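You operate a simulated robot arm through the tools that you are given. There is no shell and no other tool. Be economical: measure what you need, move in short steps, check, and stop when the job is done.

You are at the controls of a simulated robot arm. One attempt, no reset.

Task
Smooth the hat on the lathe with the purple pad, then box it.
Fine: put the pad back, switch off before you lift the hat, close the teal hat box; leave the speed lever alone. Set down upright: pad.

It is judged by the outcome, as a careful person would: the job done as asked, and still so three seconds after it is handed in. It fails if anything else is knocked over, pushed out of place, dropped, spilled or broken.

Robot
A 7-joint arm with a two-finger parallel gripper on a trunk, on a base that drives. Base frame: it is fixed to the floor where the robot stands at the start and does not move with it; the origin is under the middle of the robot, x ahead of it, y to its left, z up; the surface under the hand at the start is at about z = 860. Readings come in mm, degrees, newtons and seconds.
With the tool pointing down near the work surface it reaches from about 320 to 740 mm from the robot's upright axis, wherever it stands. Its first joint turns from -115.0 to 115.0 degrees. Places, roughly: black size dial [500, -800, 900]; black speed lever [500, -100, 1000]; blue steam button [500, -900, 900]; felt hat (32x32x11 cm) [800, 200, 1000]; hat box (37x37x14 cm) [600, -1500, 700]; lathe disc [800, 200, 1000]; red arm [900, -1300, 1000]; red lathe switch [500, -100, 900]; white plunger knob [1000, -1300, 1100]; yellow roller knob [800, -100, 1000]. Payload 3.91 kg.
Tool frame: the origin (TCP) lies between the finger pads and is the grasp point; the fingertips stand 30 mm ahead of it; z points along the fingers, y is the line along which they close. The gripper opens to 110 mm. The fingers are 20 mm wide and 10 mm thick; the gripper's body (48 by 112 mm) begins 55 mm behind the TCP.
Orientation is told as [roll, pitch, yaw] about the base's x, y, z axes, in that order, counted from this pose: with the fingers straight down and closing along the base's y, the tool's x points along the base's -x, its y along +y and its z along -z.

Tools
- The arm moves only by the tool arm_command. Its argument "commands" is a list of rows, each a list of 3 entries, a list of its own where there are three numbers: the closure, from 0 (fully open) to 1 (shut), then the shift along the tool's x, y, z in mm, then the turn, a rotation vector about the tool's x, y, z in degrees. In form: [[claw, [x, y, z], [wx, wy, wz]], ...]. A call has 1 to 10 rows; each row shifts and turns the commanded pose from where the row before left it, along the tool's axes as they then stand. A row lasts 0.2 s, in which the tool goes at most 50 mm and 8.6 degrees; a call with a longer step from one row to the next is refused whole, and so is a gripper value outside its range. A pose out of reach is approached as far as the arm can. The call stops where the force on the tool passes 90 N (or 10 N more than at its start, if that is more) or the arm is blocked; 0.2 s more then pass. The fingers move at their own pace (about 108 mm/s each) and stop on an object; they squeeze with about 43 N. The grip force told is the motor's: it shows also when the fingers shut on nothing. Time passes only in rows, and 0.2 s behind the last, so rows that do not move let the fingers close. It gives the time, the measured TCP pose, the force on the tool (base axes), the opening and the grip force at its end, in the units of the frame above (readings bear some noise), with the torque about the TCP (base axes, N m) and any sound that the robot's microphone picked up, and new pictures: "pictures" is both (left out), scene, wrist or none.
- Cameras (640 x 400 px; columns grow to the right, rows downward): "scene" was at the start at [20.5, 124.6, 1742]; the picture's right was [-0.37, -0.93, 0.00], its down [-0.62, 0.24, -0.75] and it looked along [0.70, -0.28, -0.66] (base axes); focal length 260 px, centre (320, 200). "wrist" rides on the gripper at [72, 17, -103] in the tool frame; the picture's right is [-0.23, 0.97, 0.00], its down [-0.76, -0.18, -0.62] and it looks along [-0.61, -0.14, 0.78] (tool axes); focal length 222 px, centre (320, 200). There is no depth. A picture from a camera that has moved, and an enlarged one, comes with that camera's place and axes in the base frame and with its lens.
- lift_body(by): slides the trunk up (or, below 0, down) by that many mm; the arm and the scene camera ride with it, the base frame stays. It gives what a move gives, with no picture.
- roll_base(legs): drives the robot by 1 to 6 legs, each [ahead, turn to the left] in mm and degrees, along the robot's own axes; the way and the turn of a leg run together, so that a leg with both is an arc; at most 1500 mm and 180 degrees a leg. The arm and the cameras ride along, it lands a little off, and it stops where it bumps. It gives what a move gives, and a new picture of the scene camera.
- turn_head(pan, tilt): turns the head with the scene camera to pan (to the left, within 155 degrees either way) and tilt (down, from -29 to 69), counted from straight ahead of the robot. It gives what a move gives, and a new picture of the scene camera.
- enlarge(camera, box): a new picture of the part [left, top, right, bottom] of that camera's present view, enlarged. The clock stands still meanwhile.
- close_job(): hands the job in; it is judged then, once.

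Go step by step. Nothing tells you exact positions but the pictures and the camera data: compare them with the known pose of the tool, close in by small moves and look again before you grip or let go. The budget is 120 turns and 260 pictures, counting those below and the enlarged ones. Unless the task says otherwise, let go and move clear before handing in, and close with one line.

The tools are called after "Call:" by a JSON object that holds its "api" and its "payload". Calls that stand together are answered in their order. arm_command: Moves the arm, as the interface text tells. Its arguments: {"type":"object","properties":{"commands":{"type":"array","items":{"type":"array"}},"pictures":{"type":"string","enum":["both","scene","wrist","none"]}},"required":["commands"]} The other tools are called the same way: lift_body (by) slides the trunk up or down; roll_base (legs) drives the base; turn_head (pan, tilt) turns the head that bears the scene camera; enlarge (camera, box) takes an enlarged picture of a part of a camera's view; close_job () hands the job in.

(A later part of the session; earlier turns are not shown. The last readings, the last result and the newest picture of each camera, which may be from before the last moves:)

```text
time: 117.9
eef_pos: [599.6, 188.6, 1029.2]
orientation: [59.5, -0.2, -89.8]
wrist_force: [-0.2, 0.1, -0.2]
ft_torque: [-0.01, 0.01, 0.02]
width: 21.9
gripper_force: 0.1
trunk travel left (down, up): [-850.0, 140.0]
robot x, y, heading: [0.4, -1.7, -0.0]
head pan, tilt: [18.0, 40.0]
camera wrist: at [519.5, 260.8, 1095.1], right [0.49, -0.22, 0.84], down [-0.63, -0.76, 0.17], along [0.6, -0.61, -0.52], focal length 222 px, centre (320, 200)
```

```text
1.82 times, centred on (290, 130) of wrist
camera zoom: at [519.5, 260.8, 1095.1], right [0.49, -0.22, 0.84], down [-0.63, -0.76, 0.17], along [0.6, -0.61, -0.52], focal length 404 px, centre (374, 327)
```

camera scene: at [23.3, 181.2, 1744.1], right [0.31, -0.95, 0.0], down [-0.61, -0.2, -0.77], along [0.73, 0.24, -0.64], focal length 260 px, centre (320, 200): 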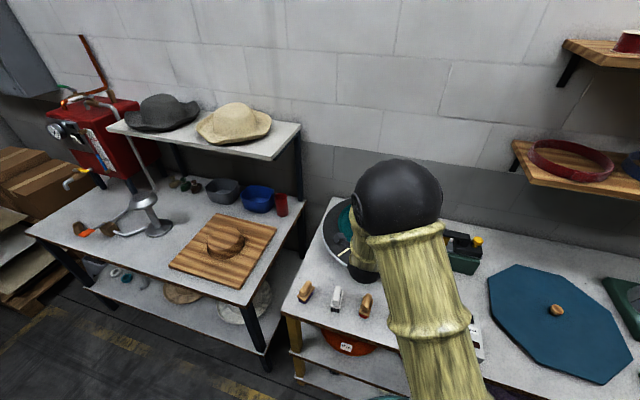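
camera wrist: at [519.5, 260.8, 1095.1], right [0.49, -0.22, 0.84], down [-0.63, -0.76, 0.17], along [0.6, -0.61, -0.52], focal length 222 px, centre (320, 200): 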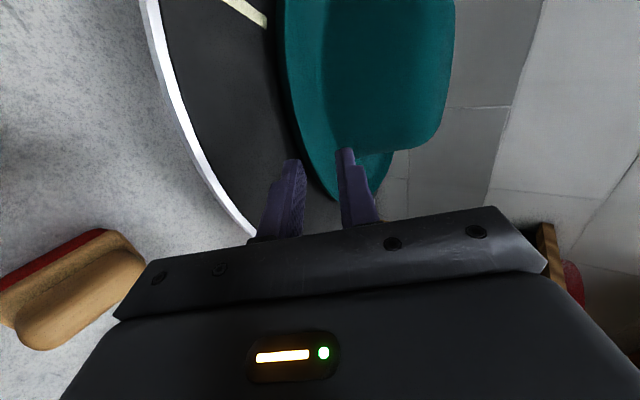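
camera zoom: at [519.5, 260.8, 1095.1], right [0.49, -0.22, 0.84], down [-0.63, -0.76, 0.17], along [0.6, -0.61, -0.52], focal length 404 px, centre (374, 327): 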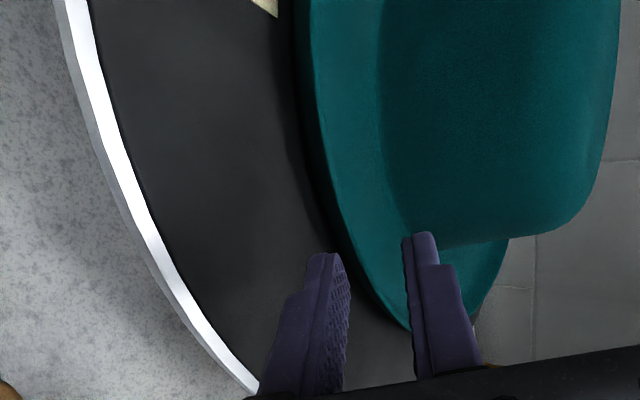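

Disc top ≈954, brim underside ≈975, near edge x≈664. I lower to z≈995 just short of the brim and check.

Call:
{"api": "arm_command", "payload": {"commands": [[0.8, [0, -8.2, 19.6], [0, 0, 0]], [0.8, [0, -8.2, 19.6], [0, 0, 0]], [0.8, [0, 0, 0], [0, 0, 0]]], "pictures": "wrist"}}

Call:
{"api": "enlarge", "payload": {"camera": "wrist", "box": [220, 80, 420, 240]}}

Call:
{"api": "enlarge", "payload": {"camera": "scene", "box": [310, 170, 430, 280]}}

```text
time: 118.7
eef_pos: [626.2, 188.2, 996.0]
orientation: [59.5, -0.1, -89.8]
wrist_force: [-0.7, 0.2, 0.8]
ft_torque: [-0.03, 0.0, 0.01]
width: 22.0
gripper_force: 0.1
trunk travel left (down, up): [-850.0, 140.0]
robot x, y, heading: [-1.0, -1.4, -0.2]
head pan, tilt: [18.0, 40.0]
camera wrist: at [545.4, 260.8, 1061.9], right [0.5, -0.22, 0.84], down [-0.63, -0.76, 0.17], along [0.6, -0.61, -0.52], focal length 222 px, centre (320, 200)
```

wrist: 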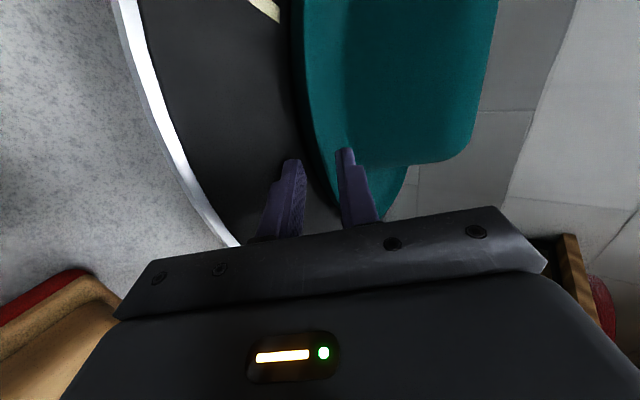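

```text
2.50 times, centred on (320, 160) of wrist
camera zoom: at [545.4, 260.8, 1061.9], right [0.5, -0.22, 0.84], down [-0.63, -0.76, 0.17], along [0.6, -0.61, -0.52], focal length 555 px, centre (320, 300)
```

zoom: 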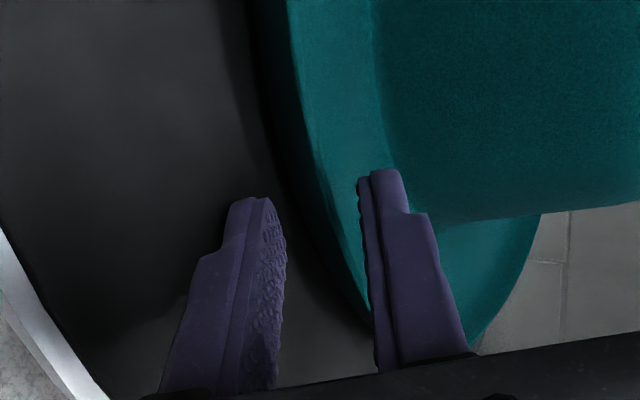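

```text
3.64 times, centred on (370, 225) of scene
camera zoom: at [22.9, 181.2, 1744.2], right [0.31, -0.95, 0.0], down [-0.61, -0.2, -0.77], along [0.73, 0.24, -0.64], focal length 944 px, centre (138, 109)
```

zoom: 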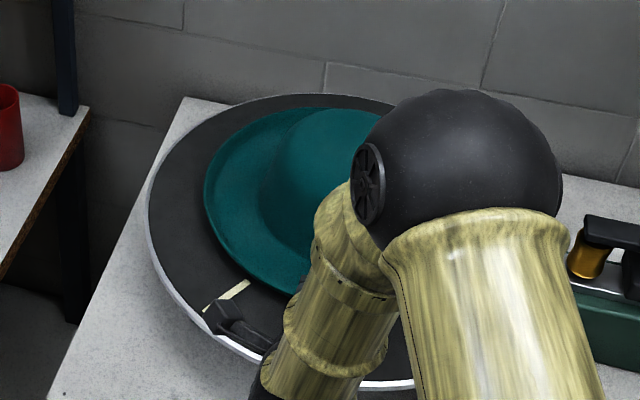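

The brim edge projects right between the fingers. I lower 4 mm and slide in ~28 mm, watching the force.

Call:
{"api": "arm_command", "payload": {"commands": [[0.8, [0, -3.4, 2.0], [0, 0, 0]], [0.8, [0, 7.6, 12.9], [0, 0, 0]], [0.8, [0, 6.6, 11.2], [0, 0, 0]], [0.8, [0, 0, 0], [0, 0, 0]]], "pictures": "wrist"}}

Call:
{"api": "enlarge", "payload": {"camera": "wrist", "box": [220, 80, 420, 240]}}

```text
time: 119.8
eef_pos: [633.6, 198.9, 993.8]
orientation: [58.7, 0.1, -88.8]
wrist_force: [-52.9, 2.8, 30.1]
ft_torque: [-0.07, 0.85, 0.04]
width: 22.7
gripper_force: 0.9
trunk travel left (down, up): [-850.0, 140.0]
robot x, y, heading: [-3.5, 1.0, 0.3]
head pan, tilt: [18.0, 40.0]
stopped in row 4: the force on the tool passed its limit at 92 N (the readings are from after the stop); the commanded pose is now the measured one
camera wrist: at [552.4, 269.7, 1061.6], right [0.51, -0.22, 0.83], down [-0.61, -0.77, 0.17], along [0.61, -0.59, -0.53], focal length 222 px, centre (320, 200)
```

wrist: 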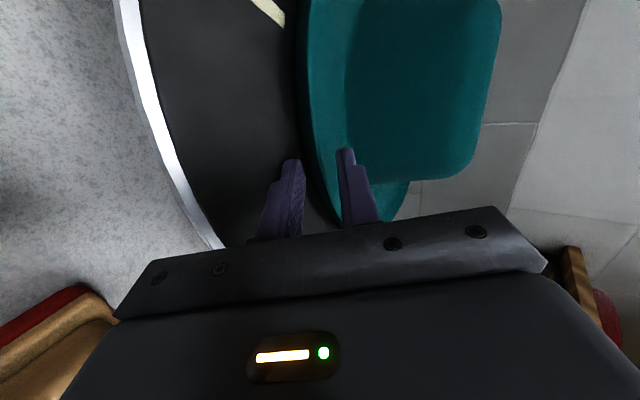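

```text
2.50 times, centred on (320, 160) of wrist
camera zoom: at [552.4, 269.7, 1061.6], right [0.51, -0.22, 0.83], down [-0.61, -0.77, 0.17], along [0.61, -0.59, -0.53], focal length 555 px, centre (320, 300)
```

zoom: 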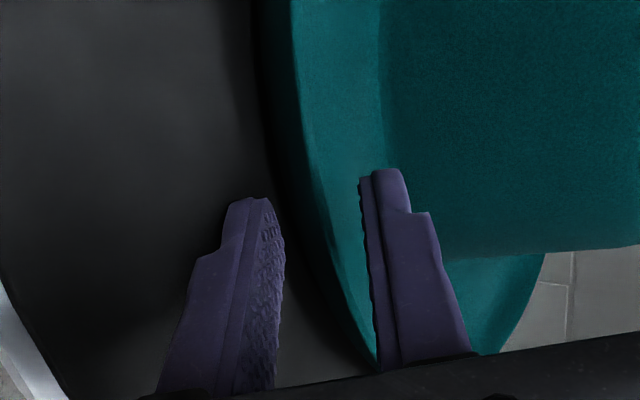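

The fingers met something at the brim edge. I back off, level the tool, and take a low, edge-on look at the brim.

Call:
{"api": "arm_command", "payload": {"commands": [[0.8, [0, -22.9, -38.8], [0, 0, 0]], [0.8, [0, -22.9, -38.8], [0, 0, 0]], [0.8, [-10, 0, 0], [-7.7, 0, -0.4]], [0.8, [0, 0, 0], [-7.7, 0, 0]], [0.8, [0, 0, 0], [-7.7, 0, 0]], [0.8, [0, 0, 0], [-7.7, 0, 0]], [0.8, [0, -12, 0], [0, 0, 0]], [0.8, [0, 0, 0], [0, 0, 0]]], "pictures": "wrist"}}

Call:
{"api": "enlarge", "payload": {"camera": "wrist", "box": [180, 20, 420, 240]}}

```text
time: 121.6
eef_pos: [553.0, 184.8, 990.1]
orientation: [90.8, -0.1, -89.2]
wrist_force: [-6.3, 3.7, 82.7]
ft_torque: [-1.1, 6.46, -0.36]
width: 21.8
gripper_force: 0.0
trunk travel left (down, up): [-850.0, 140.0]
robot x, y, heading: [-3.5, -4.6, 0.0]
head pan, tilt: [18.0, 40.0]
camera wrist: at [448.5, 256.0, 1004.1], right [-0.01, -0.23, 0.97], down [-0.61, -0.77, -0.19], along [0.79, -0.6, -0.13], focal length 222 px, centre (320, 200)
```

wrist: 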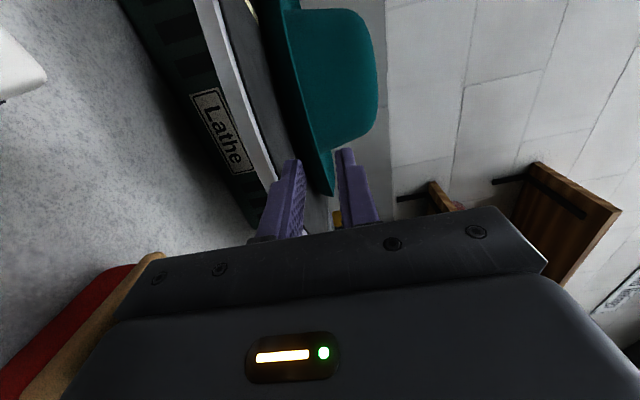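

```text
1.82 times, centred on (300, 130) of wrist
camera zoom: at [448.5, 256.0, 1004.1], right [-0.01, -0.23, 0.97], down [-0.61, -0.77, -0.19], along [0.79, -0.6, -0.13], focal length 404 px, centre (356, 327)
```

zoom: 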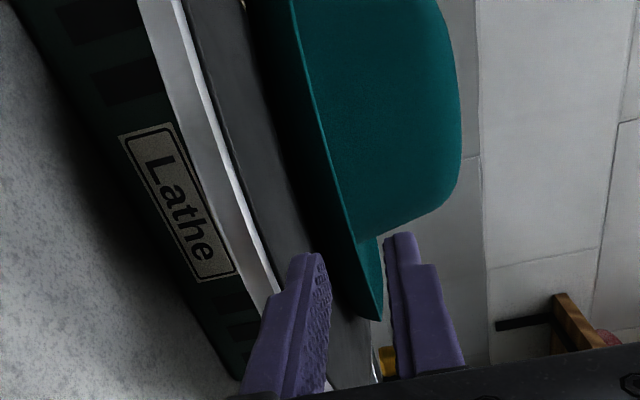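

I'm pressing on the brown pad below the gripper body — I lift straight up at once.

Call:
{"api": "arm_command", "payload": {"commands": [[0.8, [0, 15, 0], [0, 0, 0]], [0.8, [0, 20, 0], [0, 0, 0]], [0.8, [0, 40, 0], [0, 0, 0]], [0.8, [0, 0, 0], [0, 0, 0]]], "pictures": "both"}}

Call:
{"api": "enlarge", "payload": {"camera": "scene", "box": [280, 200, 480, 350]}}

```text
time: 122.6
eef_pos: [553.8, 185.2, 1053.2]
orientation: [89.3, -0.4, -89.2]
wrist_force: [0.3, 1.4, -0.1]
ft_torque: [0.02, 0.0, 0.01]
width: 22.1
gripper_force: 0.0
trunk travel left (down, up): [-850.0, 140.0]
robot x, y, heading: [0.3, 1.8, -0.1]
head pan, tilt: [18.0, 40.0]
camera scene: at [21.4, 181.9, 1743.9], right [0.31, -0.95, 0.0], down [-0.61, -0.2, -0.77], along [0.73, 0.24, -0.64], focal length 260 px, centre (320, 200)
camera wrist: at [450.0, 256.6, 1069.9], right [0.02, -0.22, 0.98], down [-0.61, -0.77, -0.16], along [0.79, -0.6, -0.15], focal length 222 px, centre (320, 200)
```

scene: 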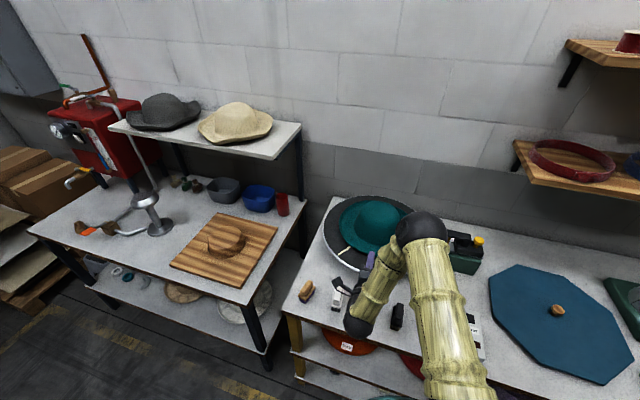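
wrist: 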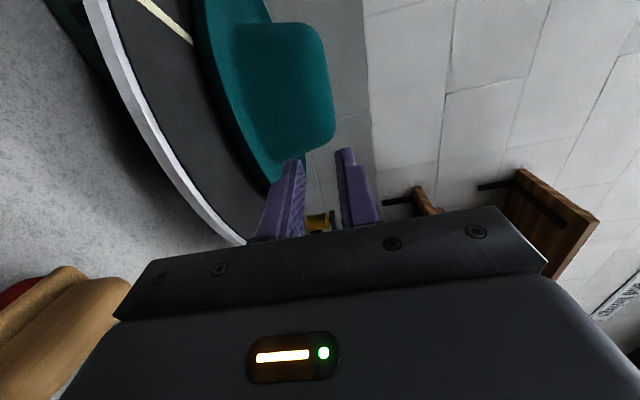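

```text
2.67 times, centred on (380, 275) of scene
camera zoom: at [21.4, 181.9, 1743.9], right [0.31, -0.95, 0.0], down [-0.61, -0.2, -0.77], along [0.73, 0.24, -0.64], focal length 692 px, centre (160, 0)
```

zoom: 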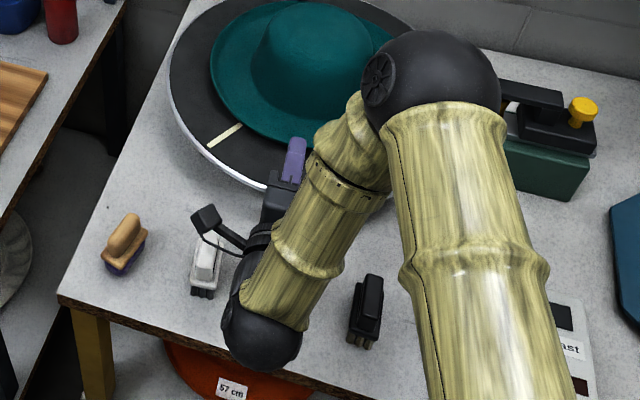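

The low view shows brim edge at z≈979 and disc at ≈954, so the fingers should have straddled it; something solid may lie under the brim. I turn the tool so the camera sits low and look beneath the brim.

Call:
{"api": "arm_command", "payload": {"commands": [[0.8, [0, 10, 0], [0, 0, -8.6]], [0.8, [0, 0, 0], [0, 0, -8.6]], [0.8, [0, 0, 0], [0, 0, -8.6]], [0.8, [0, 0, 0], [0, 0, -8.6]], [0.8, [0, 0, 0], [0, 0, -8.6]], [0.8, [0, 0, 0], [0, 0, -8.6]], [0.8, [0, 0, 0], [0, 0, -8.6]], [0.8, [0, 0, 0], [0, 0, -8.6]], [0.8, [0, 0, 0], [0, 0, -8.6]], [0.8, [0, 0, 0], [0, 0, -8.6]]], "pictures": "none"}}

Call:
{"api": "arm_command", "payload": {"commands": [[0.8, [0, 0, 0], [0, 7.5, -4]], [0.8, [0, 0, 0], [0, 7.5, 0]], [0.8, [5, 0, 40], [0, 0, 0]], [0.8, [8, 0, 30], [0, 0, 0]], [0.8, [0, 0, 0], [0, 0, 0]]], "pictures": "wrist"}}

Call:
{"api": "enlarge", "payload": {"camera": "wrist", "box": [200, 0, 440, 140]}}

```text
time: 124.8
eef_pos: [555.3, 185.3, 1064.0]
orientation: [79.0, -86.5, -78.2]
wrist_force: [-0.3, 0.5, 0.1]
ft_torque: [-0.03, 0.01, -0.04]
width: 22.2
gripper_force: 0.1
trunk travel left (down, up): [-850.0, 140.0]
robot x, y, heading: [-0.9, -0.5, 0.2]
head pan, tilt: [18.0, 40.0]
```

```text
time: 126.0
eef_pos: [620.5, 184.8, 1033.0]
orientation: [-1.5, -74.4, 2.6]
wrist_force: [0.6, -0.2, 0.2]
ft_torque: [0.0, 0.01, 0.01]
width: 22.0
gripper_force: 0.0
trunk travel left (down, up): [-850.0, 140.0]
robot x, y, heading: [1.0, -3.0, -0.0]
head pan, tilt: [18.0, 40.0]
camera wrist: at [501.0, 199.4, 989.1], right [0.04, 0.98, 0.21], down [-0.39, -0.18, 0.9], along [0.92, -0.12, 0.37], focal length 222 px, centre (320, 200)
```

wrist: 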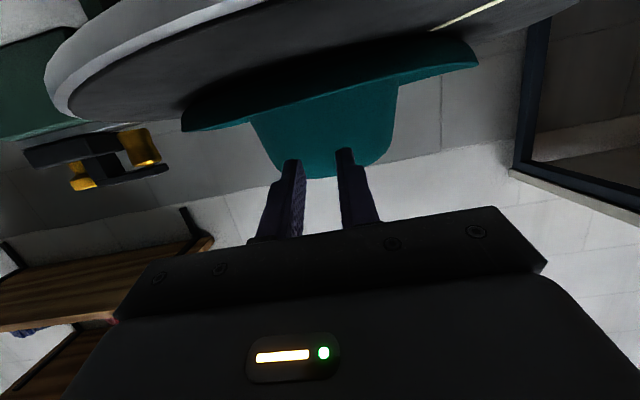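

```text
2.67 times, centred on (320, 70) of wrist
camera zoom: at [501.0, 199.4, 989.1], right [0.04, 0.98, 0.21], down [-0.39, -0.18, 0.9], along [0.92, -0.12, 0.37], focal length 592 px, centre (320, 547)
```

zoom: 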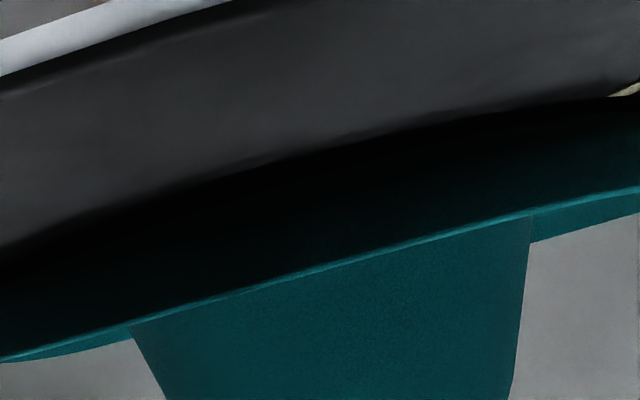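

Now I understand: the brim is dished, its lip the highest part (≈984) and its underside sloping down inward. So I'll approach along the brim's slope: tool 25° below horizontal, lip centred between the fingers.

Call:
{"api": "arm_command", "payload": {"commands": [[0.8, [0, 2, -40], [0, 0, 8.6]], [0.8, [0, 0, 0], [0, 0, 8.6]], [0.8, [0, 0, 0], [0, 0, 8.6]], [0.8, [0, 0, 0], [0, 0, 8.6]], [0.8, [0, 0, 0], [0, 0, 8.6]], [0.8, [0, 0, 0], [0, 0, 8.6]], [0.8, [0, 0, 0], [0, 0, 8.6]], [0.8, [0, 0, 0], [0, 0, 8.6]], [0.8, [0, 0, 0], [0, 0, 8.6]], [0.8, [0, 0, 0], [0, 0, 8.6]]], "pictures": "none"}}

Call:
{"api": "arm_command", "payload": {"commands": [[0.8, [0, 0, 0], [5, 0, 4]], [0.8, [0, 0, 0], [5, 0, 0]], [0.8, [0, 0, 0], [0, 0, 0]]], "pictures": "none"}}

```text
time: 128.2
eef_pos: [581.0, 187.7, 1043.0]
orientation: [74.3, -4.1, -87.8]
wrist_force: [0.7, -0.1, -0.8]
ft_torque: [0.05, 0.0, -0.02]
width: 22.2
gripper_force: 0.1
trunk travel left (down, up): [-850.0, 140.0]
robot x, y, heading: [0.9, -0.9, 0.1]
head pan, tilt: [18.0, 40.0]
```

```text
time: 129.0
eef_pos: [582.2, 187.5, 1043.8]
orientation: [64.2, -0.5, -89.1]
wrist_force: [0.8, -0.9, -0.8]
ft_torque: [0.0, -0.02, -0.02]
width: 22.1
gripper_force: 0.0
trunk travel left (down, up): [-850.0, 140.0]
robot x, y, heading: [-0.8, -2.2, 0.1]
head pan, tilt: [18.0, 40.0]
```

Call:
{"api": "arm_command", "payload": {"commands": [[0.8, [1.5, -20, 36], [0, 0, 0]], [0.8, [0, 0, 15], [0, 0, 0]], [0.8, [0, 0, 0], [0, 0, 0]]], "pictures": "wrist"}}

Call:
{"api": "enlarge", "payload": {"camera": "wrist", "box": [220, 80, 420, 240]}}

```text
time: 129.8
eef_pos: [619.6, 188.9, 1002.6]
orientation: [64.4, -0.4, -89.0]
wrist_force: [-0.5, -0.2, -0.1]
ft_torque: [0.0, 0.02, -0.04]
width: 22.2
gripper_force: 0.0
trunk travel left (down, up): [-850.0, 140.0]
robot x, y, heading: [-1.3, 1.4, 0.1]
head pan, tilt: [18.0, 40.0]
camera wrist: at [531.8, 261.5, 1061.3], right [0.43, -0.21, 0.88], down [-0.63, -0.77, 0.12], along [0.65, -0.6, -0.46], focal length 222 px, centre (320, 200)
```

wrist: 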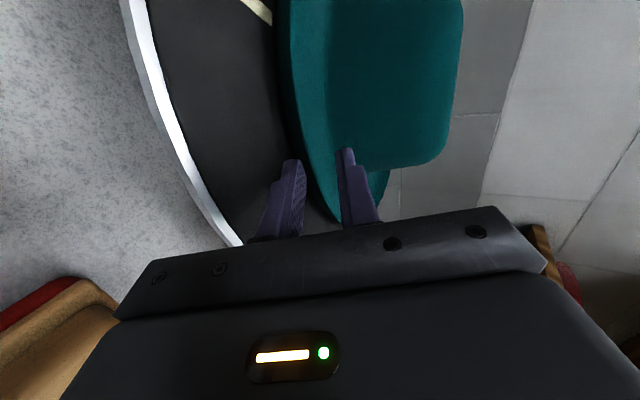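

```text
2.50 times, centred on (320, 160) of wrist
camera zoom: at [531.8, 261.5, 1061.3], right [0.43, -0.21, 0.88], down [-0.63, -0.77, 0.12], along [0.65, -0.6, -0.46], focal length 555 px, centre (320, 300)
```

zoom: 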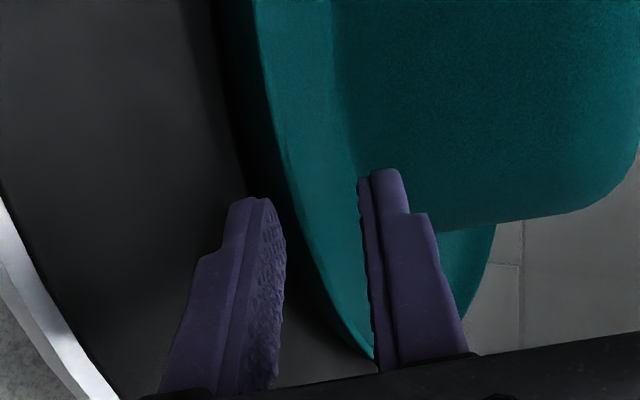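

Re-triangulating the lip after the bump gives about (643,189,982), i.e. ~9 mm below my finger axis. I retreat a little, shift down 9 mm and ease forward.

Call:
{"api": "arm_command", "payload": {"commands": [[0.8, [0, 0, -15], [0, 0, 0]], [0.8, [0, -8.5, 0], [0, 0, 0]], [0.8, [0, 0, 8], [0, 0, 0]], [0.8, [0, 0, 5], [0, 0, 0]], [0.8, [0, 0, 0], [0, 0, 0]]], "pictures": "wrist"}}

Call:
{"api": "enlarge", "payload": {"camera": "wrist", "box": [240, 100, 380, 220]}}

```text
time: 131.0
eef_pos: [614.4, 189.7, 996.0]
orientation: [64.4, -0.4, -89.1]
wrist_force: [0.2, 1.1, -0.8]
ft_torque: [-0.02, -0.05, -0.01]
width: 21.8
gripper_force: 0.0
trunk travel left (down, up): [-850.0, 140.0]
robot x, y, heading: [-2.3, -6.3, 0.1]
head pan, tilt: [18.0, 40.0]
camera wrist: at [525.9, 260.6, 1054.5], right [0.43, -0.21, 0.88], down [-0.63, -0.77, 0.12], along [0.65, -0.6, -0.46], focal length 222 px, centre (320, 200)
```

wrist: 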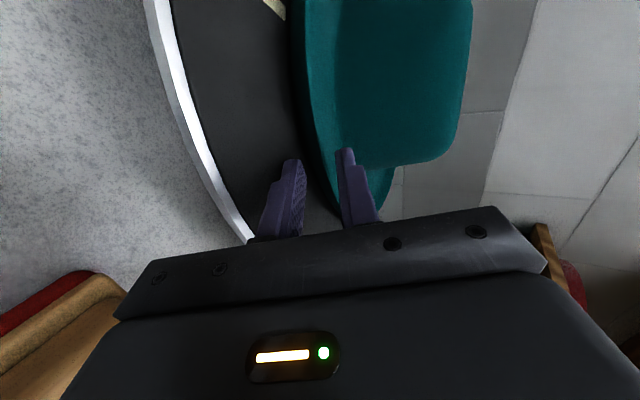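

```text
3.33 times, centred on (310, 160) of wrist
camera zoom: at [525.9, 260.6, 1054.5], right [0.43, -0.21, 0.88], down [-0.63, -0.77, 0.12], along [0.65, -0.6, -0.46], focal length 740 px, centre (353, 333)
```

zoom: 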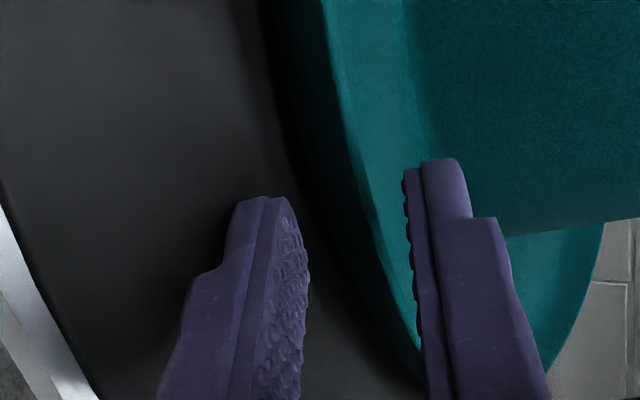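

The lip now lies between the fingers in view. Advance along the tool axis in small steps.

Call:
{"api": "arm_command", "payload": {"commands": [[0.8, [0, 0, 6], [0, 0, 0]], [0.8, [0, 0, 5], [0, 0, 0]], [0.8, [0, 0, 5], [0, 0, 0]], [0.8, [0, 0, 0], [0, 0, 0]]], "pictures": "wrist"}}

Call:
{"api": "enlarge", "payload": {"camera": "wrist", "box": [240, 100, 380, 220]}}

```text
time: 132.0
eef_pos: [624.4, 188.4, 991.8]
orientation: [64.5, -0.4, -89.0]
wrist_force: [-11.3, 0.5, 12.8]
ft_torque: [0.16, 0.05, 0.17]
width: 20.5
gripper_force: 0.0
trunk travel left (down, up): [-850.0, 140.0]
robot x, y, heading: [-1.6, -0.2, 0.3]
head pan, tilt: [18.0, 40.0]
camera wrist: at [537.4, 260.8, 1049.8], right [0.42, -0.21, 0.88], down [-0.63, -0.77, 0.11], along [0.66, -0.6, -0.46], focal length 222 px, centre (320, 200)
```

wrist: 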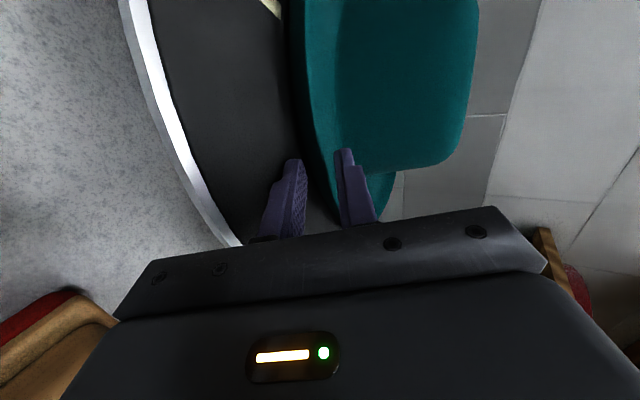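

```text
3.33 times, centred on (310, 160) of wrist
camera zoom: at [537.4, 260.8, 1049.8], right [0.42, -0.21, 0.88], down [-0.63, -0.77, 0.11], along [0.66, -0.6, -0.46], focal length 740 px, centre (353, 333)
```

zoom: 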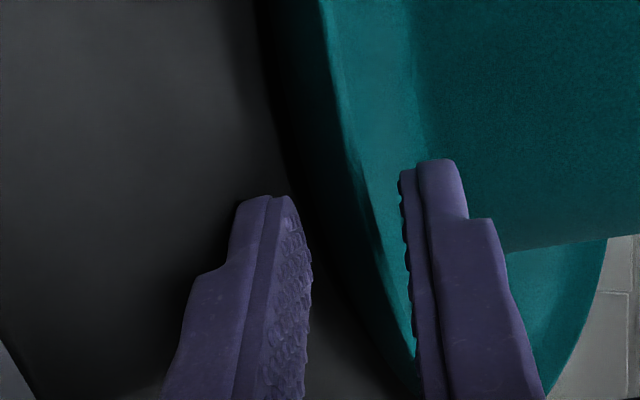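

The lower fingertip is grazing the disc (so the disc is nearer z≈960). I raise 4 mm and advance horizontally.

Call:
{"api": "arm_command", "payload": {"commands": [[0.8, [0, 3.6, -1.7], [0, 0, 0]], [0.8, [0, 2.2, 4.5], [0, 0, 0]], [0.8, [0, 2.2, 4.5], [0, 0, 0]], [0.8, [0, 0, 0], [0, 0, 0]]], "pictures": "wrist"}}

Call:
{"api": "enlarge", "payload": {"camera": "wrist", "box": [240, 100, 380, 220]}}

```text
time: 133.0
eef_pos: [632.3, 190.5, 992.7]
orientation: [64.4, -0.4, -88.8]
wrist_force: [-35.3, 1.5, 9.8]
ft_torque: [0.06, 0.65, 0.25]
width: 25.5
gripper_force: 3.7
trunk travel left (down, up): [-850.0, 140.0]
robot x, y, heading: [-2.1, -1.9, 0.2]
head pan, tilt: [18.0, 40.0]
camera wrist: at [543.6, 262.1, 1052.4], right [0.43, -0.21, 0.88], down [-0.62, -0.77, 0.11], along [0.66, -0.6, -0.46], focal length 222 px, centre (320, 200)
```

wrist: 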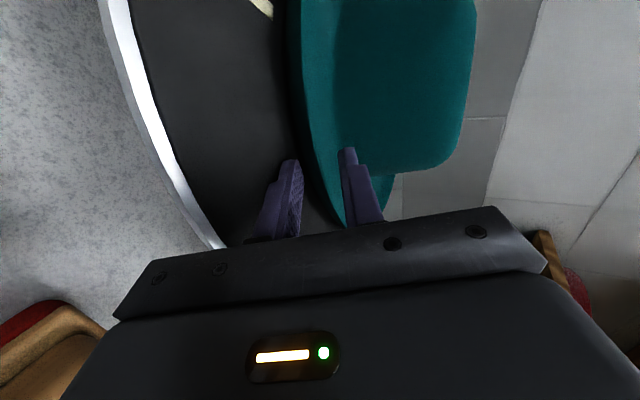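

```text
3.33 times, centred on (310, 160) of wrist
camera zoom: at [543.6, 262.1, 1052.4], right [0.43, -0.21, 0.88], down [-0.62, -0.77, 0.11], along [0.66, -0.6, -0.46], focal length 740 px, centre (353, 333)
```

zoom: 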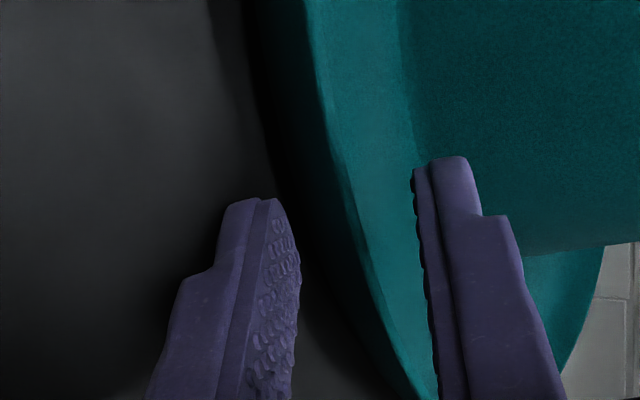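

The fingers are being spread apart, so the brim is in the mouth. I try closing on it and see what the grip reads.

Call:
{"api": "arm_command", "payload": {"commands": [[0.85, [0, 0, 0], [0, 0, 0]], [1, [0, 0, 0], [0, 0, 0]], [1, [0, 0, 0], [0, 0, 0]], [1, [0, 0, 0], [0, 0, 0]], [1, [0, 0, 0], [0, 0, 0]]], "pictures": "wrist"}}

Call:
{"api": "enlarge", "payload": {"camera": "wrist", "box": [240, 100, 380, 220]}}

```text
time: 134.2
eef_pos: [631.3, 189.2, 991.8]
orientation: [64.0, -0.5, -88.8]
wrist_force: [-43.9, 1.2, -5.5]
ft_torque: [-0.06, 1.13, 0.42]
width: 19.6
gripper_force: 43.1
trunk travel left (down, up): [-850.0, 140.0]
robot x, y, heading: [-2.6, -1.1, 0.2]
head pan, tilt: [18.0, 40.0]
camera wrist: at [543.1, 261.6, 1050.9], right [0.43, -0.21, 0.88], down [-0.62, -0.77, 0.12], along [0.65, -0.6, -0.46], focal length 222 px, centre (320, 200)
```

wrist: 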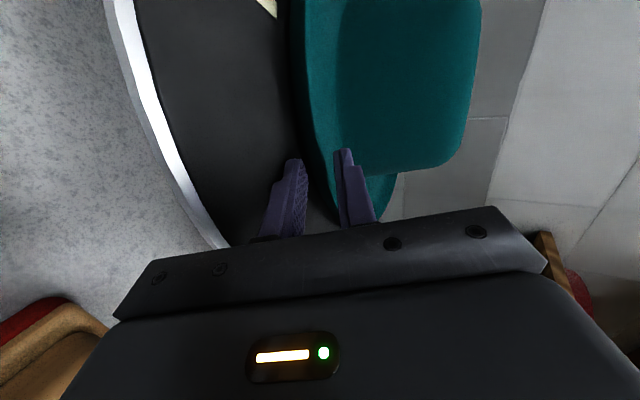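

```text
3.33 times, centred on (310, 160) of wrist
camera zoom: at [543.1, 261.6, 1050.9], right [0.43, -0.21, 0.88], down [-0.62, -0.77, 0.12], along [0.65, -0.6, -0.46], focal length 740 px, centre (353, 333)
```

zoom: 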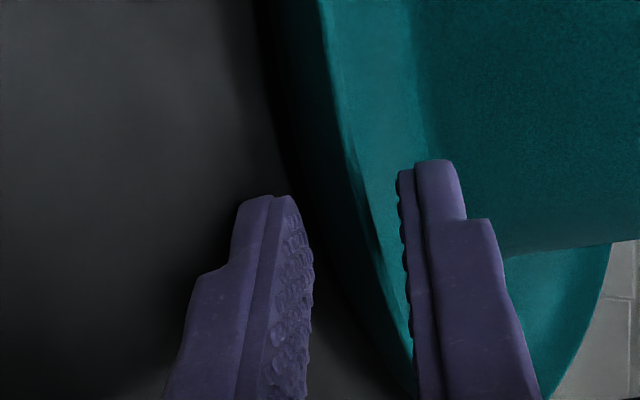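

Grip of 43 N at 19.6 mm: the brim is held. I relax the forward push and lift slowly straight up.

Call:
{"api": "arm_command", "payload": {"commands": [[1, [0, -2, -4], [0, 0, 0]], [1, [0, 4.5, -2.2], [0, 0, 0]], [1, [0, 9, -4.3], [0, 0, 0]], [1, [0, 9, -4.3], [0, 0, 0]], [1, [0, 0, 0], [0, 0, 0]]], "pictures": "both"}}

Call:
{"api": "enlarge", "payload": {"camera": "scene", "box": [300, 170, 460, 290]}}

```text
time: 135.4
eef_pos: [634.9, 189.3, 1019.1]
orientation: [64.6, -0.5, -89.2]
wrist_force: [-0.7, 0.3, -0.4]
ft_torque: [0.03, -0.03, 0.01]
width: 0.0
gripper_force: 38.1
trunk travel left (down, up): [-850.0, 140.0]
robot x, y, heading: [-0.9, -1.3, 0.1]
head pan, tilt: [18.0, 40.0]
camera scene: at [21.1, 181.9, 1744.2], right [0.31, -0.95, 0.0], down [-0.61, -0.2, -0.77], along [0.73, 0.24, -0.64], focal length 260 px, centre (320, 200)
camera wrist: at [547.0, 261.6, 1076.4], right [0.42, -0.21, 0.88], down [-0.63, -0.77, 0.11], along [0.65, -0.6, -0.46], focal length 222 px, centre (320, 200)
```

scene: 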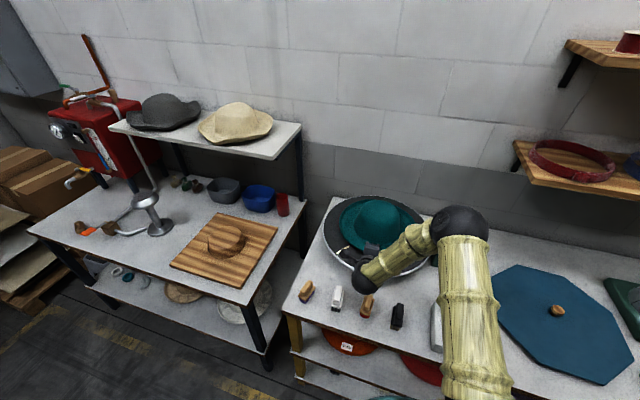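
wrist: 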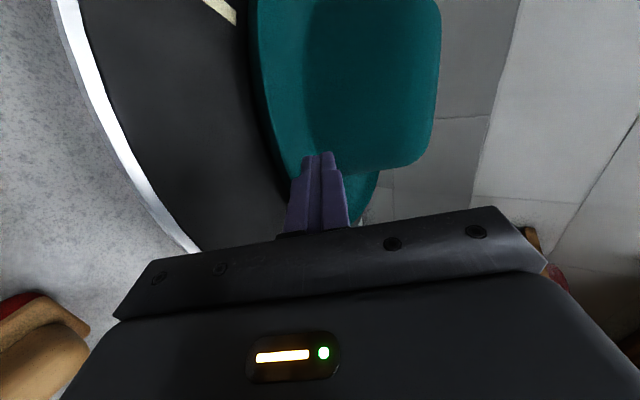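

```text
3.33 times, centred on (380, 230) of scene
camera zoom: at [21.1, 181.9, 1744.2], right [0.31, -0.95, 0.0], down [-0.61, -0.2, -0.77], along [0.73, 0.24, -0.64], focal length 865 px, centre (120, 100)
```

zoom: 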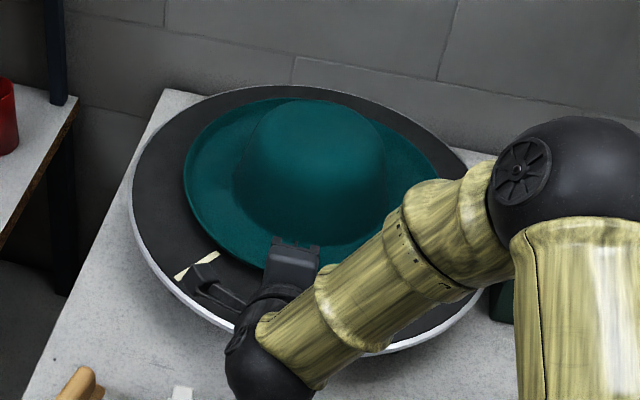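

It slipped off. Looking again at the silhouettes, the brim's edge is a steep upturned lip ~20 mm high — so it should be pinched from above, one finger inside and one outside. I raise and tilt the tool to ~20° from vertical, closing radially.

Call:
{"api": "arm_command", "payload": {"commands": [[1, [0, 36, -17], [0, 0, 0]], [1, [0, 27, -13], [0, 0, 0]], [0.75, [0, 0, 0], [8.6, 0, 0]], [0.75, [0, 0, 0], [8.6, 0, 0]], [0.75, [0, 0, 0], [8.6, 0, 0]], [0.75, [0, 0, 0], [8.6, 0, 0]], [0.75, [0, 0, 0], [8.6, 0, 0]], [0.75, [0, 0, 0], [1.4, 0, -0.8]], [0.75, [0, 0, 0], [0, 0, 0]]], "pictures": "wrist"}}

Call:
{"api": "enlarge", "payload": {"camera": "wrist", "box": [180, 40, 420, 240]}}

```text
time: 137.4
eef_pos: [635.0, 190.0, 1088.7]
orientation: [19.9, -0.7, -88.3]
wrist_force: [0.1, 0.2, -0.3]
ft_torque: [0.0, -0.01, 0.02]
width: 27.2
gripper_force: 0.1
trunk travel left (down, up): [-850.0, 140.0]
robot x, y, heading: [-2.9, -1.5, 0.3]
head pan, tilt: [18.0, 40.0]
camera wrist: at [612.0, 263.9, 1189.5], right [0.92, -0.2, 0.33], down [-0.36, -0.77, 0.53], along [0.15, -0.61, -0.78], focal length 222 px, centre (320, 200)
```

wrist: 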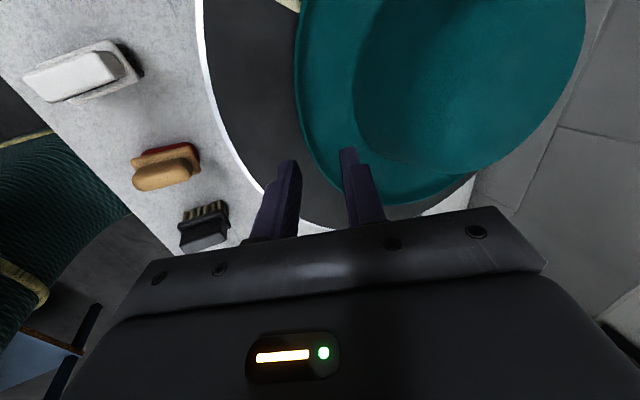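

```text
2.00 times, centred on (300, 140) of wrist
camera zoom: at [612.0, 263.9, 1189.5], right [0.92, -0.2, 0.33], down [-0.36, -0.77, 0.53], along [0.15, -0.61, -0.78], focal length 444 px, centre (360, 320)
```

zoom: 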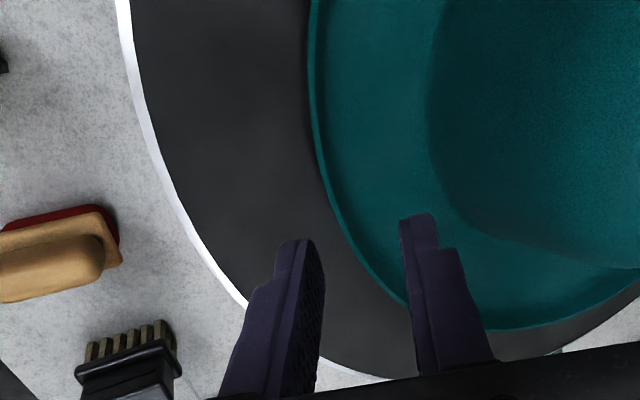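

From above, the thin lip is clear, at about (652,190,985). I move onto the lip's line, stopping 30 mm above insertion.

Call:
{"api": "arm_command", "payload": {"commands": [[0.75, [0, -9.7, 21.6], [0, 0, 0]], [0.75, [0, -9.7, 21.6], [0, 0, 0]], [0.75, [0, 0, 20], [0, 0, 0]], [0.75, [0, 0, 0], [0, 0, 0]]], "pictures": "wrist"}}

Call:
{"api": "enlarge", "payload": {"camera": "wrist", "box": [220, 80, 420, 240]}}

```text
time: 138.4
eef_pos: [636.1, 191.1, 1022.9]
orientation: [20.0, -0.7, -88.3]
wrist_force: [0.5, 0.9, 0.3]
ft_torque: [0.01, -0.04, 0.01]
width: 27.7
gripper_force: 0.0
trunk travel left (down, up): [-850.0, 140.0]
robot x, y, heading: [-1.2, -1.7, 0.0]
head pan, tilt: [18.0, 40.0]
camera wrist: at [614.0, 265.4, 1124.0], right [0.92, -0.2, 0.34], down [-0.36, -0.77, 0.53], along [0.15, -0.61, -0.78], focal length 222 px, centre (320, 200)
```

wrist: 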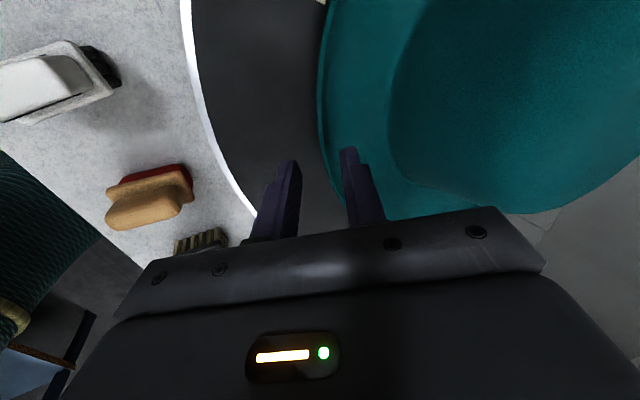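

```text
2.50 times, centred on (320, 160) of wrist
camera zoom: at [614.0, 265.4, 1124.0], right [0.92, -0.2, 0.34], down [-0.36, -0.77, 0.53], along [0.15, -0.61, -0.78], focal length 555 px, centre (320, 300)
```

zoom: 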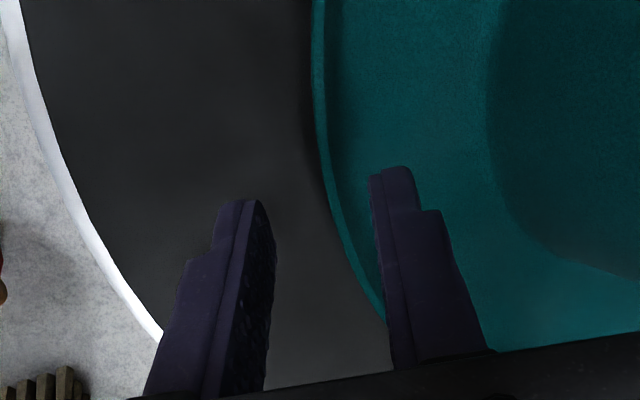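

The rim lip is centred between the fingers. I advance ~24 mm along the tool axis and close.

Call:
{"api": "arm_command", "payload": {"commands": [[0.75, [0, 0, 10], [0, 0, 0]], [0.75, [0, 0, 8], [0, 0, 0]], [0.75, [0, 0, 6], [0, 0, 0]], [0.75, [0, 0, 0], [0, 0, 0]]], "pictures": "wrist"}}

Call:
{"api": "enlarge", "payload": {"camera": "wrist", "box": [220, 80, 420, 240]}}

```text
time: 139.4
eef_pos: [644.6, 190.5, 999.6]
orientation: [19.8, -0.6, -88.3]
wrist_force: [0.2, -0.1, -0.8]
ft_torque: [-0.03, 0.01, 0.02]
width: 27.5
gripper_force: 0.1
trunk travel left (down, up): [-850.0, 140.0]
robot x, y, heading: [0.0, -3.4, 0.2]
head pan, tilt: [18.0, 40.0]
camera wrist: at [622.4, 263.7, 1100.0], right [0.92, -0.2, 0.33], down [-0.36, -0.77, 0.53], along [0.15, -0.61, -0.78], focal length 222 px, centre (320, 200)
```

wrist: 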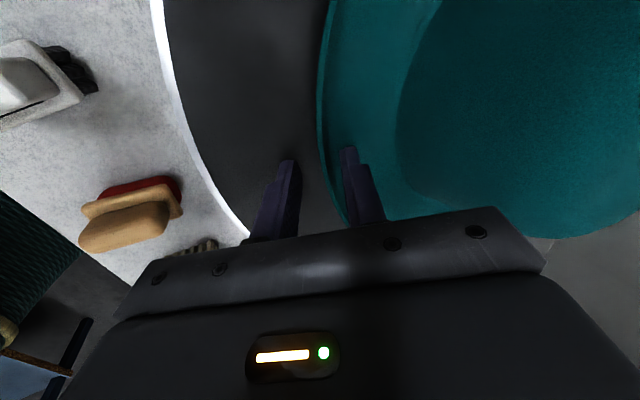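

```text
2.50 times, centred on (320, 160) of wrist
camera zoom: at [622.4, 263.7, 1100.0], right [0.92, -0.2, 0.33], down [-0.36, -0.77, 0.53], along [0.15, -0.61, -0.78], focal length 555 px, centre (320, 300)
```

zoom: 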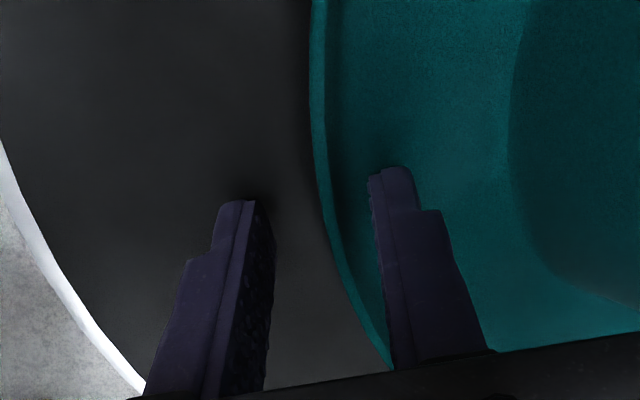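

No force, tips on both sides of the lip. Close.

Call:
{"api": "arm_command", "payload": {"commands": [[0.75, [0, 0, 3], [0, 0, 0]], [0.9, [0, 0, 0], [0, 0, 0]], [1, [0, 0, 0], [0, 0, 0]], [1, [0, 0, 0], [0, 0, 0]], [1, [0, 0, 0], [0, 0, 0]]], "pictures": "wrist"}}

```text
time: 140.6
eef_pos: [645.4, 190.9, 996.4]
orientation: [19.9, -0.7, -88.3]
wrist_force: [-5.7, 1.7, 8.2]
ft_torque: [0.22, 0.35, 0.09]
width: 9.2
gripper_force: 43.1
trunk travel left (down, up): [-850.0, 140.0]
robot x, y, heading: [-3.7, -1.5, 0.1]
head pan, tilt: [18.0, 40.0]
camera wrist: at [622.7, 264.0, 1097.8], right [0.92, -0.2, 0.34], down [-0.36, -0.77, 0.53], along [0.15, -0.61, -0.78], focal length 222 px, centre (320, 200)
```

wrist: 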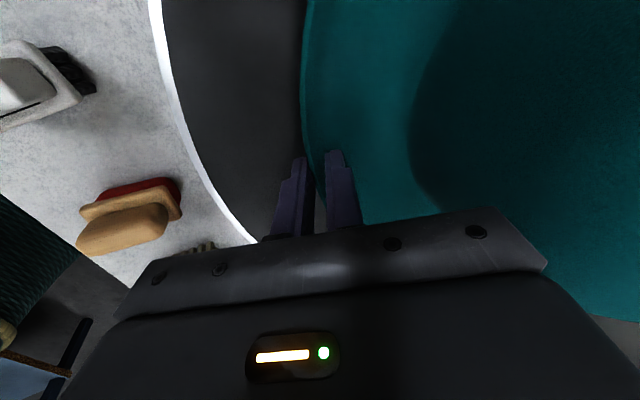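

The lip is gripped (9 mm). Lift slowly, straight up.

Call:
{"api": "arm_command", "payload": {"commands": [[1, [0, 2, -5.6], [0, 0, 0]], [1, [0, 3.4, -9.4], [0, 0, 0]], [1, [0, 5.1, -14.1], [0, 0, 0]], [1, [0, 5.1, -14.1], [0, 0, 0]], [1, [0, 0, 0], [0, 0, 0]]], "pictures": "both"}}

Call:
{"api": "enlarge", "payload": {"camera": "scene", "box": [300, 170, 460, 290]}}

```text
time: 141.8
eef_pos: [645.5, 189.2, 1042.6]
orientation: [19.9, -0.6, -88.2]
wrist_force: [0.6, -0.2, -0.9]
ft_torque: [-0.01, 0.24, -0.01]
width: 9.2
gripper_force: 43.5
trunk travel left (down, up): [-850.0, 140.0]
robot x, y, heading: [0.0, -0.4, 0.0]
head pan, tilt: [18.0, 40.0]
camera scene: at [21.6, 181.5, 1744.1], right [0.31, -0.95, 0.0], down [-0.61, -0.2, -0.77], along [0.73, 0.24, -0.64], focal length 260 px, centre (320, 200)
camera wrist: at [622.8, 263.5, 1143.8], right [0.92, -0.2, 0.33], down [-0.36, -0.77, 0.54], along [0.15, -0.61, -0.78], focal length 222 px, centre (320, 200)
```

scene: 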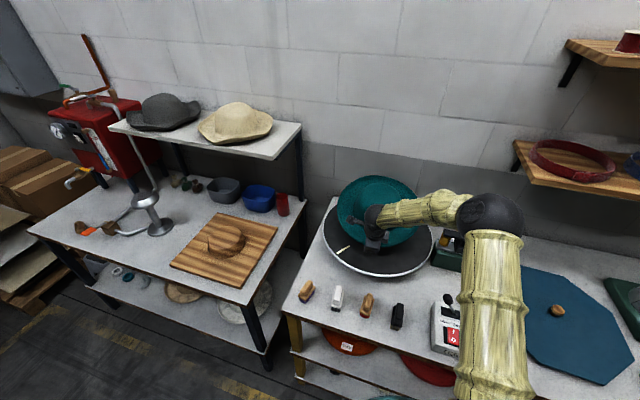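
wrist: 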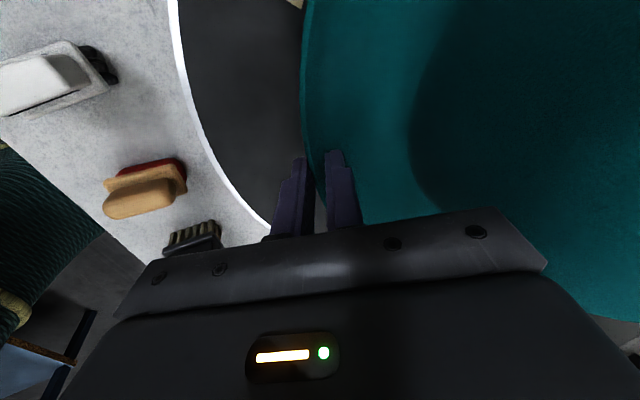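

```text
3.33 times, centred on (380, 230) of scene
camera zoom: at [21.6, 181.5, 1744.1], right [0.31, -0.95, 0.0], down [-0.61, -0.2, -0.77], along [0.73, 0.24, -0.64], focal length 865 px, centre (120, 100)
```

zoom: 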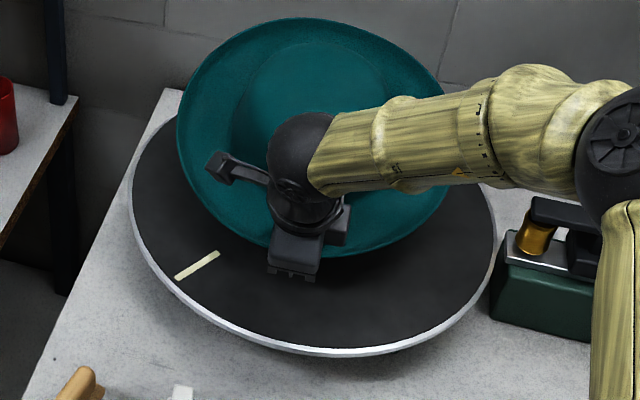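

The hat is off the lathe and held, tilted with its far side up. I raise it and bring the tool to vertical, which should level it.

Call:
{"api": "arm_command", "payload": {"commands": [[1, [0, 13, -36], [0, 0, 0]], [1, [0, 15.3, -42.3], [0, 0, 0]], [1, [0, 15.3, -42.3], [0, 0, 0]], [1, [0, 0, 0], [5, 0, 0]], [1, [0, 0, 0], [5, 0, 0]], [1, [0, 0, 0], [5, 0, 0]], [1, [0, 0, 0], [5, 0, 0]], [1, [0, 0, 0], [0, 0, 0]]], "pictures": "both"}}

Call:
{"api": "enlarge", "payload": {"camera": "scene", "box": [300, 120, 460, 240]}}

```text
time: 143.6
eef_pos: [647.3, 190.6, 1169.8]
orientation: [-0.1, -0.7, -88.3]
wrist_force: [-0.3, 0.0, -1.2]
ft_torque: [-0.02, 0.25, -0.01]
width: 9.1
gripper_force: 42.6
trunk travel left (down, up): [-850.0, 140.0]
robot x, y, heading: [-1.5, -0.5, 0.5]
head pan, tilt: [18.0, 40.0]
camera scene: at [21.4, 181.4, 1744.1], right [0.31, -0.95, 0.0], down [-0.61, -0.2, -0.77], along [0.73, 0.24, -0.64], focal length 260 px, centre (320, 200)
camera wrist: at [661.2, 265.4, 1272.1], right [0.98, -0.2, 0.0], down [-0.15, -0.76, 0.63], along [-0.13, -0.62, -0.77], focal length 222 px, centre (320, 200)
```

scene: 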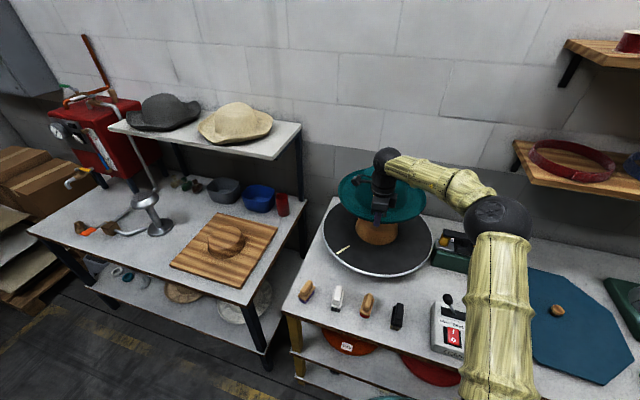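
wrist: 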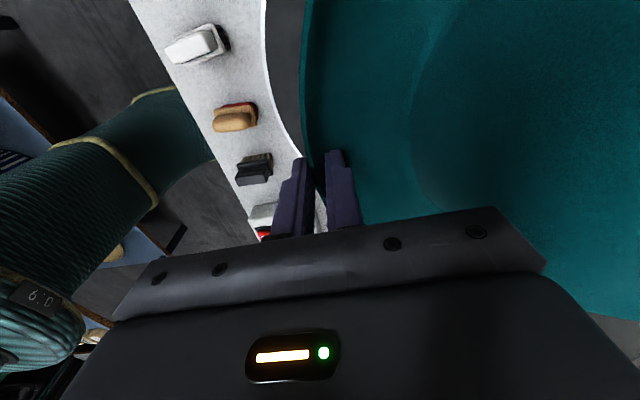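

```text
3.33 times, centred on (380, 180) of scene
camera zoom: at [21.4, 181.4, 1744.1], right [0.31, -0.95, 0.0], down [-0.61, -0.2, -0.77], along [0.73, 0.24, -0.64], focal length 865 px, centre (120, 267)
```

zoom: 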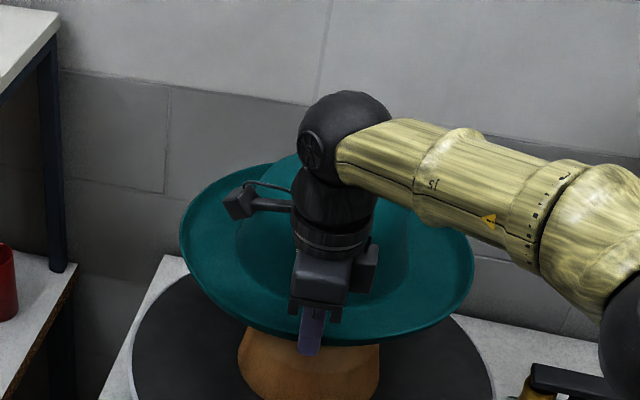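

The hat hangs nearly level and the wooden block is revealed. I retract the arm towards the robot for travelling.

Call:
{"api": "arm_command", "payload": {"commands": [[1, [-20.6, -36.8, 0], [0, 0, 0]], [1, [-20.6, -36.8, 0], [0, 0, 0]], [1, [-20.6, -36.8, 0], [0, 0, 0]], [1, [-20.6, -36.8, -5], [0, 0, 0]], [1, [-20.6, -36.8, -5], [0, 0, 0]], [1, [-20.6, -36.8, -5], [0, 0, 0]], [1, [0, 0, 0], [0, 0, 0]]], "pictures": "none"}}

Call:
{"api": "turn_head", "payload": {"pan": -10, "tilt": 42}}

```text
time: 145.2
eef_pos: [431.8, 61.8, 1186.0]
orientation: [-0.1, -0.7, -88.3]
wrist_force: [0.1, -0.1, -1.4]
ft_torque: [-0.03, 0.23, 0.0]
width: 9.2
gripper_force: 43.1
trunk travel left (down, up): [-850.0, 140.0]
robot x, y, heading: [-0.4, 1.1, -0.1]
head pan, tilt: [18.0, 40.0]
```

```text
time: 146.1
eef_pos: [429.7, 61.7, 1184.3]
orientation: [0.0, -0.7, -88.3]
wrist_force: [0.0, -0.6, -1.2]
ft_torque: [0.0, 0.19, 0.02]
width: 9.1
gripper_force: 42.8
trunk travel left (down, up): [-850.0, 140.0]
robot x, y, heading: [0.7, 3.3, 0.4]
head pan, tilt: [-10.0, 42.0]
camera scene: at [23.0, 140.6, 1741.2], right [-0.17, -0.99, 0.0], down [-0.66, 0.11, -0.74], along [0.73, -0.13, -0.67], focal length 260 px, centre (320, 200)
```

scene: 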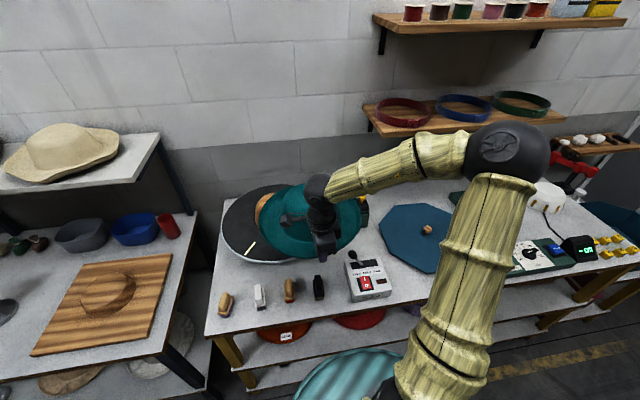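

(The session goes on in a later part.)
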